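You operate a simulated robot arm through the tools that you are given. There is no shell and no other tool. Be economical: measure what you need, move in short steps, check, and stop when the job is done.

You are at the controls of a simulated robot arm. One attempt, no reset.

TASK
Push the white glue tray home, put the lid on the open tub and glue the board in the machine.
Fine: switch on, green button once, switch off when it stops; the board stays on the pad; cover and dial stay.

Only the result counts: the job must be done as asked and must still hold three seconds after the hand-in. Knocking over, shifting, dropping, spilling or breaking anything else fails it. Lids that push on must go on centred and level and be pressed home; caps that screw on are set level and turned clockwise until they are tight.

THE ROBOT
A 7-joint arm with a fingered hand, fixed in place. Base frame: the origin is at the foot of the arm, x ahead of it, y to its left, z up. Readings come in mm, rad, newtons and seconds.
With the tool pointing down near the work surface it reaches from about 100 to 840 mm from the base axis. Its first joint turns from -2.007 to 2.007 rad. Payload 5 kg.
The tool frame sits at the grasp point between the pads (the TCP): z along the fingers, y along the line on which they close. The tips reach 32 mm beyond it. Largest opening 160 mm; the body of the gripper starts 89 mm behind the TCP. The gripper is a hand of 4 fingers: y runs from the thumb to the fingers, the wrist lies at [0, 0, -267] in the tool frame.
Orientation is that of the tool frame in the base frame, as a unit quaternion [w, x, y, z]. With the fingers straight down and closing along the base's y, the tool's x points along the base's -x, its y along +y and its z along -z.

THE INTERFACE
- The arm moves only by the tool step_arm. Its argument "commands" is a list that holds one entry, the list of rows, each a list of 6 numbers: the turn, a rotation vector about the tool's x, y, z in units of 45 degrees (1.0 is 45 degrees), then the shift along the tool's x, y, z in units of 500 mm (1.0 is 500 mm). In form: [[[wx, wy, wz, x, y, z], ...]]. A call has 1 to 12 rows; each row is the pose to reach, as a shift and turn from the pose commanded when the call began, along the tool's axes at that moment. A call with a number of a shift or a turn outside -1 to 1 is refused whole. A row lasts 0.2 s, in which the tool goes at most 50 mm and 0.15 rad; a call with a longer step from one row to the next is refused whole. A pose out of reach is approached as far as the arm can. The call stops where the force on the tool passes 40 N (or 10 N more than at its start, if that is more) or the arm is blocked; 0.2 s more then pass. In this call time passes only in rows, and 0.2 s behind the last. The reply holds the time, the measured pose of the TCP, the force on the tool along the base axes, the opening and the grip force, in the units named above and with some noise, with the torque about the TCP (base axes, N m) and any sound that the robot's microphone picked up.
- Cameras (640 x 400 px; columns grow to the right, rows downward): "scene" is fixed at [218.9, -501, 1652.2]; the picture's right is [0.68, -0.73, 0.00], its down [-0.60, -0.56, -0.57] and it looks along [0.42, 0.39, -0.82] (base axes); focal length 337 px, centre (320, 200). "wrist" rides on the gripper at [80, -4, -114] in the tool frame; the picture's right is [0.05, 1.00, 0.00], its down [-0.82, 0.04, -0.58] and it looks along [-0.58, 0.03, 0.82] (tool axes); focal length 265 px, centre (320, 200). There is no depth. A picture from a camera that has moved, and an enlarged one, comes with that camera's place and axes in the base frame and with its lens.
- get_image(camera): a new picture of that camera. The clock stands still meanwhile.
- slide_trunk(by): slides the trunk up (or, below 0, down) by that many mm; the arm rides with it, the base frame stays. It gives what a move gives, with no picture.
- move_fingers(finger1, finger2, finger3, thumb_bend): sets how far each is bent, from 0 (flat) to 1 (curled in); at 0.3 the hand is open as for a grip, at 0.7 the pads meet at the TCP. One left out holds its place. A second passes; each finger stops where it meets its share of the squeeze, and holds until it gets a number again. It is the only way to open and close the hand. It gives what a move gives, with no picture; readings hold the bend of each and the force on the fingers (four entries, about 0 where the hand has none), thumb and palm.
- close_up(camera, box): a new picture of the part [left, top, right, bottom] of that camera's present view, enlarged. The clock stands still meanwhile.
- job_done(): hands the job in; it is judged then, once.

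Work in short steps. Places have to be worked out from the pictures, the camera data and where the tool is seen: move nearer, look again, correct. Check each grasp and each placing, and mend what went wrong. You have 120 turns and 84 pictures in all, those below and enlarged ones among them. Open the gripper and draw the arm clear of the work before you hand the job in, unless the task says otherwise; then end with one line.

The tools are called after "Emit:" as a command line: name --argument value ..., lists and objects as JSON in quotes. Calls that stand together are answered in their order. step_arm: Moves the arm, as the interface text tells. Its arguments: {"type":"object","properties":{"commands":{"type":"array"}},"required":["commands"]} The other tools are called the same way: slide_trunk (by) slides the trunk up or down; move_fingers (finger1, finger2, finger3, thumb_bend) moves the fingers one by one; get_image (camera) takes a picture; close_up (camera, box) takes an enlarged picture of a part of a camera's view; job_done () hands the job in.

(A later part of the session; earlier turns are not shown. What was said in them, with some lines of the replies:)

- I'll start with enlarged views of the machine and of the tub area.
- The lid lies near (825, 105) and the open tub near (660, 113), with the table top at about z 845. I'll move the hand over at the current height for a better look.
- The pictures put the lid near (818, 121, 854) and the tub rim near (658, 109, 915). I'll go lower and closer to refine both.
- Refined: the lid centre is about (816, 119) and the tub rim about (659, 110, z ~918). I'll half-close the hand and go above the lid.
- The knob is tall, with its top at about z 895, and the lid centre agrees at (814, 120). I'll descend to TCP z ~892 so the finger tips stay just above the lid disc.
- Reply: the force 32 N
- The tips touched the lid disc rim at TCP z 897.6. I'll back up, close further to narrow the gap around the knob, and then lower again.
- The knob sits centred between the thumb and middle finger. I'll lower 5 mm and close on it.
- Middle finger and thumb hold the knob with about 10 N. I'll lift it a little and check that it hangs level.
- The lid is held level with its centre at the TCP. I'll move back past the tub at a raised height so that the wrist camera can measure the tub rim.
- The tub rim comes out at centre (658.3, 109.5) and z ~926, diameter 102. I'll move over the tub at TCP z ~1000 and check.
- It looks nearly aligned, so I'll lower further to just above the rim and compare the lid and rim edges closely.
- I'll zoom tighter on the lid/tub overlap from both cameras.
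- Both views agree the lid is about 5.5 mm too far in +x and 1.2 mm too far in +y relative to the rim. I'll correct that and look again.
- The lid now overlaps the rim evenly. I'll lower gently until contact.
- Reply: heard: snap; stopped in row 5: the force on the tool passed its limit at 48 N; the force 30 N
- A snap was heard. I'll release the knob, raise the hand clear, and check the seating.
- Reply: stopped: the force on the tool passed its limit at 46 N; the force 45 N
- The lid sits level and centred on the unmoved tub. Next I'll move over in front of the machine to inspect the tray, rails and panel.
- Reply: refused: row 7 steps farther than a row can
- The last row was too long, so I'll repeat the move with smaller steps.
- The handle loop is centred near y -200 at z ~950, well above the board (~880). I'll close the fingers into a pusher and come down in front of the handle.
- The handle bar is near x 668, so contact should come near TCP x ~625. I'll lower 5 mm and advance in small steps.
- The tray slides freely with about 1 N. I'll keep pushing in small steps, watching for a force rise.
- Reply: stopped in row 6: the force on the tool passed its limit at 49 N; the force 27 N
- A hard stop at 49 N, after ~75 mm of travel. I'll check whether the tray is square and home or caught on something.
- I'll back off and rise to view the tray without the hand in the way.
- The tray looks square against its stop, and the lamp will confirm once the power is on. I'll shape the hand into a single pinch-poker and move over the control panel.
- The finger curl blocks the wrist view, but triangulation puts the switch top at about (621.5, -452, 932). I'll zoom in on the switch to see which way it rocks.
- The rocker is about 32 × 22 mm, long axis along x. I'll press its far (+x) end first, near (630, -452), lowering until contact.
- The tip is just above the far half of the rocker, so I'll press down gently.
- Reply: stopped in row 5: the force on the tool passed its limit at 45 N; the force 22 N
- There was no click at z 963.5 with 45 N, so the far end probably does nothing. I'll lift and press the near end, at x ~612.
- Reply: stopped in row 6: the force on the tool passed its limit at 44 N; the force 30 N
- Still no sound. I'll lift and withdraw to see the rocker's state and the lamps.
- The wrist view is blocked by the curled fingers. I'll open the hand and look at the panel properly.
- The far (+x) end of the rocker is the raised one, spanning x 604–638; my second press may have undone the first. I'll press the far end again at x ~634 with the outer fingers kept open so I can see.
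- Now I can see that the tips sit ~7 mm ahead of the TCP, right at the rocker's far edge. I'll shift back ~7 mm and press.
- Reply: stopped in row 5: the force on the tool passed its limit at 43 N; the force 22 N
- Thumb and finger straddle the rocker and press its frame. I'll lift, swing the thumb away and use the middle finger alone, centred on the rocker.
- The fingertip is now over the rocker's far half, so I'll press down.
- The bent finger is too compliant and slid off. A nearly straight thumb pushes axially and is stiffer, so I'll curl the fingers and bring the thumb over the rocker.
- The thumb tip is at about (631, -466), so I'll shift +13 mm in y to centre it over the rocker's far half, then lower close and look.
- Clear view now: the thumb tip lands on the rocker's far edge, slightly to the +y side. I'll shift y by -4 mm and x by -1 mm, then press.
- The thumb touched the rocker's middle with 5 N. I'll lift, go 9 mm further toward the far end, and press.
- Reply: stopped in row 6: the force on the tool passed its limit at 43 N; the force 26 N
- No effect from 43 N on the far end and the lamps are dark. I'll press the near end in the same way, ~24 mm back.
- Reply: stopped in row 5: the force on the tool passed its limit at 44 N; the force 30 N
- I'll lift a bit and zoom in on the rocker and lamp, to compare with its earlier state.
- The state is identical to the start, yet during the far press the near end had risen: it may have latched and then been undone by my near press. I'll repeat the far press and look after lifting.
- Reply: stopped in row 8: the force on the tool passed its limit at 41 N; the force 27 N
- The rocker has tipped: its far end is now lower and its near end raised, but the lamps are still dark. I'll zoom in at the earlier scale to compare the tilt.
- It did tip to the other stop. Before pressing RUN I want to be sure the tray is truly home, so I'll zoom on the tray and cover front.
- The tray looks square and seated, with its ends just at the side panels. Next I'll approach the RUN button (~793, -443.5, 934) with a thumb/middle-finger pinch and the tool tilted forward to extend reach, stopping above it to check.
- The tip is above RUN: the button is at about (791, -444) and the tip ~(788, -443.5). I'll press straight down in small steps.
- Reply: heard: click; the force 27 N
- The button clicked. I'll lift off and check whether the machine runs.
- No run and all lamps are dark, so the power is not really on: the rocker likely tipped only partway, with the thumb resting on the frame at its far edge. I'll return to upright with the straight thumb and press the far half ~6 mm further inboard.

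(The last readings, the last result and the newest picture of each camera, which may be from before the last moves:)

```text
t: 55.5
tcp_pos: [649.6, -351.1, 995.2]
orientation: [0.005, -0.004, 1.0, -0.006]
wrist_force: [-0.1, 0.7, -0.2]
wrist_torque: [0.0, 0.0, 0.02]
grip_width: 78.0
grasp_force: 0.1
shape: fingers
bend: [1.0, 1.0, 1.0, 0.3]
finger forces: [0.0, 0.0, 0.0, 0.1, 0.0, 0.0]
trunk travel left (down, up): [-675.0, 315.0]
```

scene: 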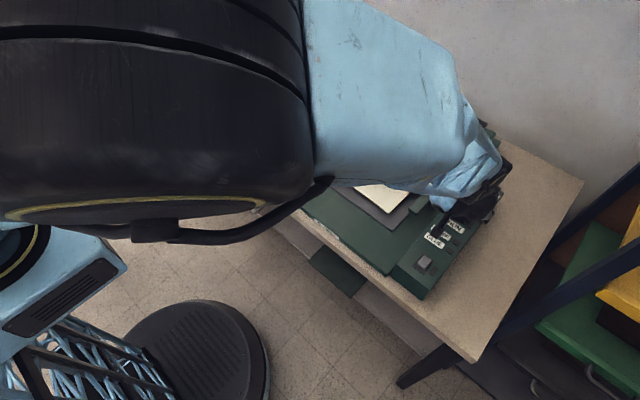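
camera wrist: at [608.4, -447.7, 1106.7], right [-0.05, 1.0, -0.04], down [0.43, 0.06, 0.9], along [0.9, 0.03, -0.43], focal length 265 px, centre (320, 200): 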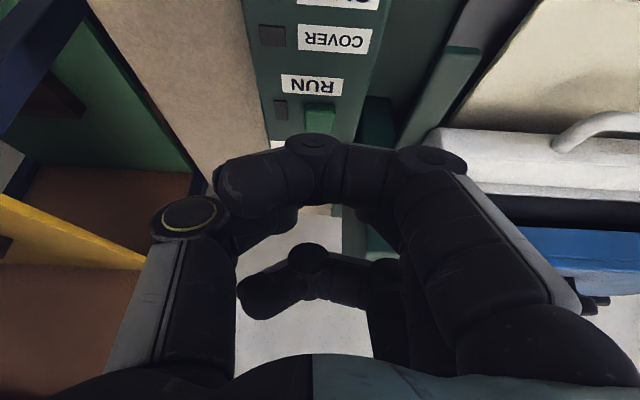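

The thumb is straight again. I'll press at TCP x ~626 in fine steps, listening for a click.

Emit:
step_arm --commands '[[[0, 0, 0, 0.046, -0.003, 0.02], [0, 0, 0, 0.046, -0.003, 0.045], [0, 0, 0, 0.046, -0.003, 0.057], [0, 0, 0, 0.046, -0.003, 0.062], [0, 0, 0, 0.046, -0.003, 0.066], [0, 0, 0, 0.046, -0.003, 0.07], [0, 0, 0, 0.046, -0.003, 0.074], [0, 0, 0, 0.046, -0.003, 0.078], [0, 0, 0, 0.046, -0.003, 0.082]]]'

Emit:
close_up --camera "scene" --box '[400, 225, 460, 285]'

```text
t: 57.4
tcp_pos: [627.1, -350.5, 960.0]
orientation: [0.006, -0.005, 1.0, -0.006]
wrist_force: [-6.2, 10.2, 26.4]
wrist_torque: [-2.34, 0.16, -0.56]
grip_width: 79.7
grasp_force: 12.5
shape: fingers
bend: [1.0, 1.0, 1.0, 0.29]
finger forces: [0.1, 0.0, 0.0, 0.0, 24.7, 0.0]
trunk travel left (down, up): [-675.0, 315.0]
stopped in row 9: the force on the tool passed its limit at 43 N (the readings are from after the stop); the commanded pose is now the measured one
```

```text
6.67 times, centred on (430, 255) of scene
camera zoom: at [218.9, -501.0, 1652.2], right [0.68, -0.73, 0.0], down [-0.6, -0.56, -0.57], along [0.42, 0.39, -0.82], focal length 2249 px, centre (-413, -167)
```

zoom: 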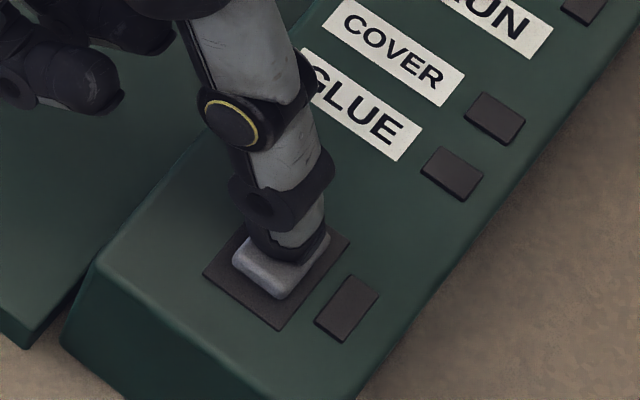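

Comparing frames, the pad did shift inward after the button click, so the machine is on and running. I'll lift the thumb clear without touching anything and look.

Emit:
step_arm --commands '[[[0, 0, 0, 0, 0, -0.04], [0, 0, 0, 0.02, 0.0, -0.1], [0, 0, 0, 0.1, 0.0, -0.14], [0, 0, 0, 0.19, 0, -0.14]]]'

Emit:
get_image --camera "scene"

```text
t: 58.4
tcp_pos: [533.2, -352.6, 1027.5]
orientation: [0.005, -0.005, 1.0, -0.007]
wrist_force: [-0.6, -0.1, -0.1]
wrist_torque: [0.03, -0.02, -0.03]
grip_width: 78.4
grasp_force: 0.1
shape: fingers
bend: [1.0, 1.0, 1.0, 0.3]
finger forces: [0.0, 0.0, 0.1, 0.0, 0.1, 0.0]
trunk travel left (down, up): [-675.0, 315.0]
```

```text
11 pictures are left
```

scene: 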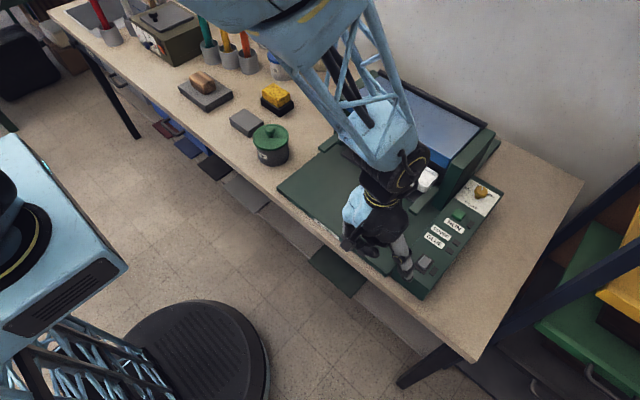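

The pad and board are now inside the machine: it is running. I'll hold clear and let time pass while it works.

Emit:
step_arm --commands '[[[0, 0, 0, 0.02, 0, -0.02], [0, 0, 0, 0.04, 0, -0.04], [0, 0, 0, 0.04, 0, -0.04], [0, 0, 0, 0.04, 0, -0.04], [0, 0, 0, 0.04, 0, -0.04], [0, 0, 0, 0.04, 0, -0.04], [0, 0, 0, 0.04, 0, -0.04], [0, 0, 0, 0.04, 0, -0.04], [0, 0, 0, 0.04, 0, -0.04], [0, 0, 0, 0.04, 0, -0.04], [0, 0, 0, 0.04, 0, -0.04], [0, 0, 0, 0.04, 0, -0.04]]]'

Emit:
step_arm --commands '[[[0, 0, 0, 0, 0, 0], [0, 0, 0, 0, 0, 0], [0, 0, 0, 0, 0, 0], [0, 0, 0, 0, 0, 0], [0, 0, 0, 0, 0, 0], [0, 0, 0, 0, 0, 0], [0, 0, 0, 0, 0, 0], [0, 0, 0, 0, 0, 0], [0, 0, 0, 0, 0, 0], [0, 0, 0, 0, 0, 0], [0, 0, 0, 0, 0, 0], [0, 0, 0, 0, 0, 0]]]'

Emit:
get_image --camera "scene"

```text
t: 61.0
tcp_pos: [513.6, -351.7, 1046.4]
orientation: [0.005, -0.004, 1.0, -0.006]
wrist_force: [-0.2, 0.5, -0.1]
wrist_torque: [-0.02, 0.01, 0.03]
grip_width: 78.2
grasp_force: 0.0
shape: fingers
bend: [1.0, 1.0, 1.0, 0.3]
finger forces: [0.0, 0.0, 0.1, 0.1, 0.0, 0.0]
trunk travel left (down, up): [-675.0, 315.0]
```

```text
t: 63.6
tcp_pos: [515.0, -351.5, 1045.8]
orientation: [0.005, -0.004, 1.0, -0.007]
wrist_force: [0.3, 0.2, 0.8]
wrist_torque: [0.02, 0.0, -0.02]
grip_width: 78.3
grasp_force: 0.0
shape: fingers
bend: [1.0, 1.0, 1.0, 0.3]
finger forces: [0.0, 0.1, 0.0, 0.0, 0.0, 0.0]
trunk travel left (down, up): [-675.0, 315.0]
```

```text
10 pictures are left
```

scene: 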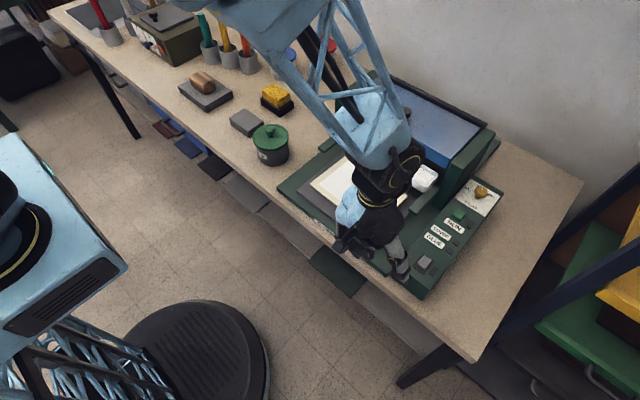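

The pad has come back out with a white, coated board. I'll wait a little more and compare to confirm it has stopped.

Emit:
step_arm --commands '[[[0, 0, 0, 0, 0, 0], [0, 0, 0, 0, 0, 0], [0, 0, 0, 0, 0, 0], [0, 0, 0, 0, 0, 0], [0, 0, 0, 0, 0, 0], [0, 0, 0, 0, 0, 0], [0, 0, 0, 0, 0, 0], [0, 0, 0, 0, 0, 0], [0, 0, 0, 0, 0, 0], [0, 0, 0, 0, 0, 0], [0, 0, 0, 0, 0, 0], [0, 0, 0, 0, 0, 0]]]'

Emit:
get_image --camera "scene"

```text
t: 66.2
tcp_pos: [514.7, -351.6, 1045.6]
orientation: [0.006, -0.004, 1.0, -0.006]
wrist_force: [0.2, 0.2, -0.2]
wrist_torque: [0.0, -0.02, -0.03]
grip_width: 78.3
grasp_force: 0.1
shape: fingers
bend: [1.0, 1.0, 1.0, 0.3]
finger forces: [0.0, 0.0, 0.1, 0.1, 0.0, 0.0]
trunk travel left (down, up): [-675.0, 315.0]
```

```text
9 pictures are left
```

scene: 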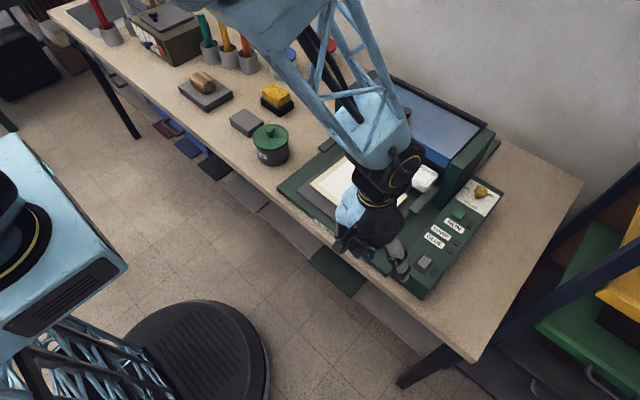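

The picture is unchanged: it has stopped. Now I'll press the rocker's near end to switch off.

Emit:
step_arm --commands '[[[0, 0, 0, -0.07, 0.003, 0.04], [0, 0, 0, -0.14, 0.003, 0.08], [0, 0, 0, -0.19, 0.003, 0.12], [0, 0, 0, -0.19, 0.003, 0.145], [0, 0, 0, -0.19, 0.003, 0.155], [0, 0, 0, -0.19, 0.003, 0.162], [0, 0, 0, -0.19, 0.003, 0.168], [0, 0, 0, -0.19, 0.003, 0.173], [0, 0, 0, -0.19, 0.003, 0.178]]]'

Emit:
step_arm --commands '[[[0, 0, 0, 0, 0, -0.03], [0, 0, 0, 0, 0.08, -0.06], [0, 0, 0, 0, 0.12, -0.06]]]'

Emit:
close_up --camera "scene" --box '[408, 245, 444, 279]'

```text
t: 68.2
tcp_pos: [608.3, -350.5, 959.7]
orientation: [0.006, -0.004, 1.0, -0.006]
wrist_force: [-1.4, 3.2, 15.3]
wrist_torque: [-1.22, -0.01, -0.12]
grip_width: 79.1
grasp_force: 6.9
shape: fingers
bend: [1.0, 1.0, 1.0, 0.29]
finger forces: [0.0, 0.0, 0.0, 0.0, 14.4, 0.1]
trunk travel left (down, up): [-675.0, 315.0]
```

```text
t: 69.0
tcp_pos: [607.2, -292.4, 986.3]
orientation: [0.005, -0.003, 1.0, -0.006]
wrist_force: [1.1, -0.8, 0.1]
wrist_torque: [-0.03, -0.02, -0.01]
grip_width: 78.5
grasp_force: 0.1
shape: fingers
bend: [1.0, 1.0, 1.0, 0.3]
finger forces: [0.0, 0.1, 0.1, 0.0, 0.0, 0.0]
trunk travel left (down, up): [-675.0, 315.0]
```

```text
11.76 times, centred on (426, 262) of scene
camera zoom: at [218.9, -501.0, 1652.2], right [0.68, -0.73, 0.0], down [-0.6, -0.56, -0.57], along [0.42, 0.39, -0.82], focal length 3969 px, centre (-927, -529)
```

zoom: 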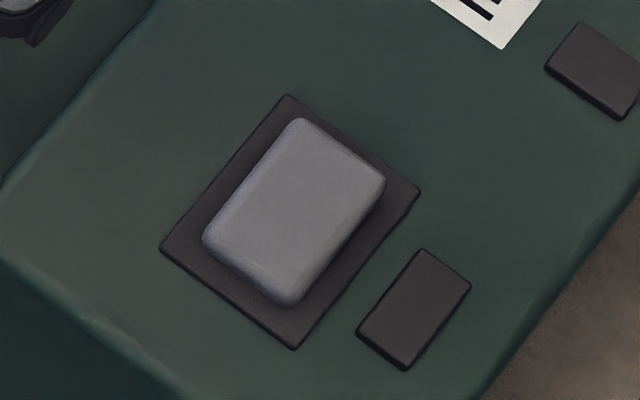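

The rocker is back in the off position. I'll rise, draw the arm well back, open the hand, and do a final check.

Emit:
step_arm --commands '[[[0, 0, 0, 0, 0, -0.08], [0, 0, 0, 0.02, 0, -0.16], [0, 0, 0, 0.09, 0, -0.22], [0, 0, 0, 0.17, 0.0, -0.26], [0, 0, 0, 0.25, 0.03, -0.3], [0, 0, 0, 0.32, 0.08, -0.32], [0, 0, 0, 0.38, 0.14, -0.32], [0, 0, 0, 0.42, 0.22, -0.32], [0, 0, 0, 0.42, 0.31, -0.32], [0, 0, 0, 0.42, 0.4, -0.32], [0, 0, 0, 0.42, 0.49, -0.32], [0, 0, 0, 0.42, 0.58, -0.32]]]'

Emit:
move_fingers --finger1 0.3 --finger2 0.3 --finger3 0.3 --thumb_bend 0.3

Emit:
get_image --camera "scene"

Emit:
close_up --camera "scene" --box '[240, 60, 510, 310]'

```text
t: 71.6
tcp_pos: [408.3, -0.2, 1143.5]
orientation: [0.003, -0.003, 1.0, -0.007]
wrist_force: [0.2, 0.8, -0.9]
wrist_torque: [-0.01, 0.02, 0.01]
grip_width: 78.5
grasp_force: 0.0
shape: fingers
bend: [1.0, 1.0, 1.0, 0.3]
finger forces: [0.0, 0.1, 0.0, 0.0, 0.0, 0.0]
out of reach, approached as far as the arm can: row 10, 11, 12
trunk travel left (down, up): [-675.0, 315.0]
```

```text
t: 72.6
tcp_pos: [409.8, -1.9, 1144.6]
orientation: [0.004, -0.005, 1.0, -0.006]
wrist_force: [0.3, 0.4, -0.6]
wrist_torque: [-0.03, 0.01, 0.02]
grip_width: 170.6
grasp_force: 0.1
shape: fingers
bend: [0.3, 0.3, 0.3, 0.3]
finger forces: [0.0, 0.0, 0.1, 0.0, 0.1, 0.1]
trunk travel left (down, up): [-675.0, 315.0]
```

```text
7 pictures are left
```

scene: 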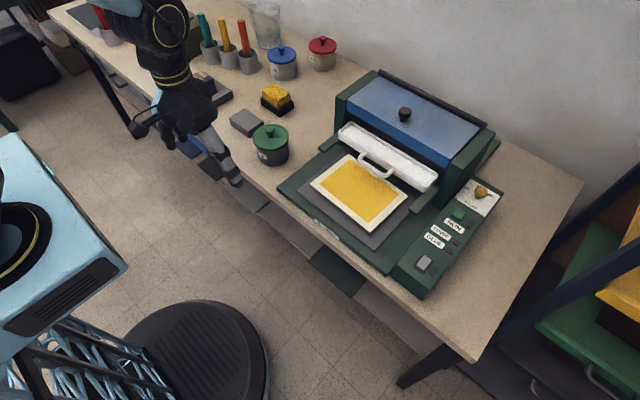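

```text
1.60 times, centred on (375, 185) of scene
camera zoom: at [218.9, -501.0, 1652.2], right [0.68, -0.73, 0.0], down [-0.6, -0.56, -0.57], along [0.42, 0.39, -0.82], focal length 540 px, centre (232, 224)
```

zoom: 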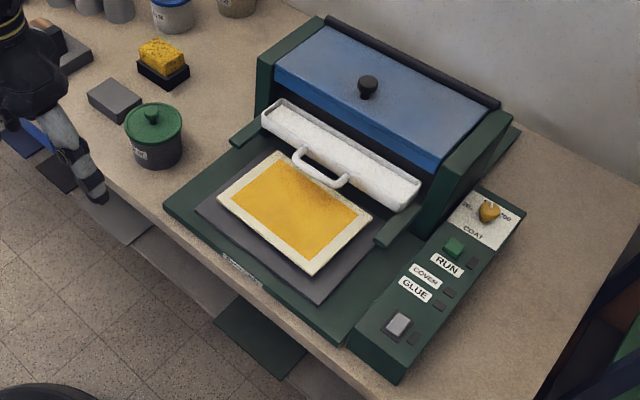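

The board is coated yellow and on the pad, the tray is home, the switch is off, the lid is on, and the cover and dial are unchanged. The arm is clear, so I'm handing in.

Emit:
job_done

```text
The job is handed in.
```

The white glue tray is pushed in to its stop, the green lid is snapped onto the open tub, and the board came out coated on its pad with the machine switched off again.
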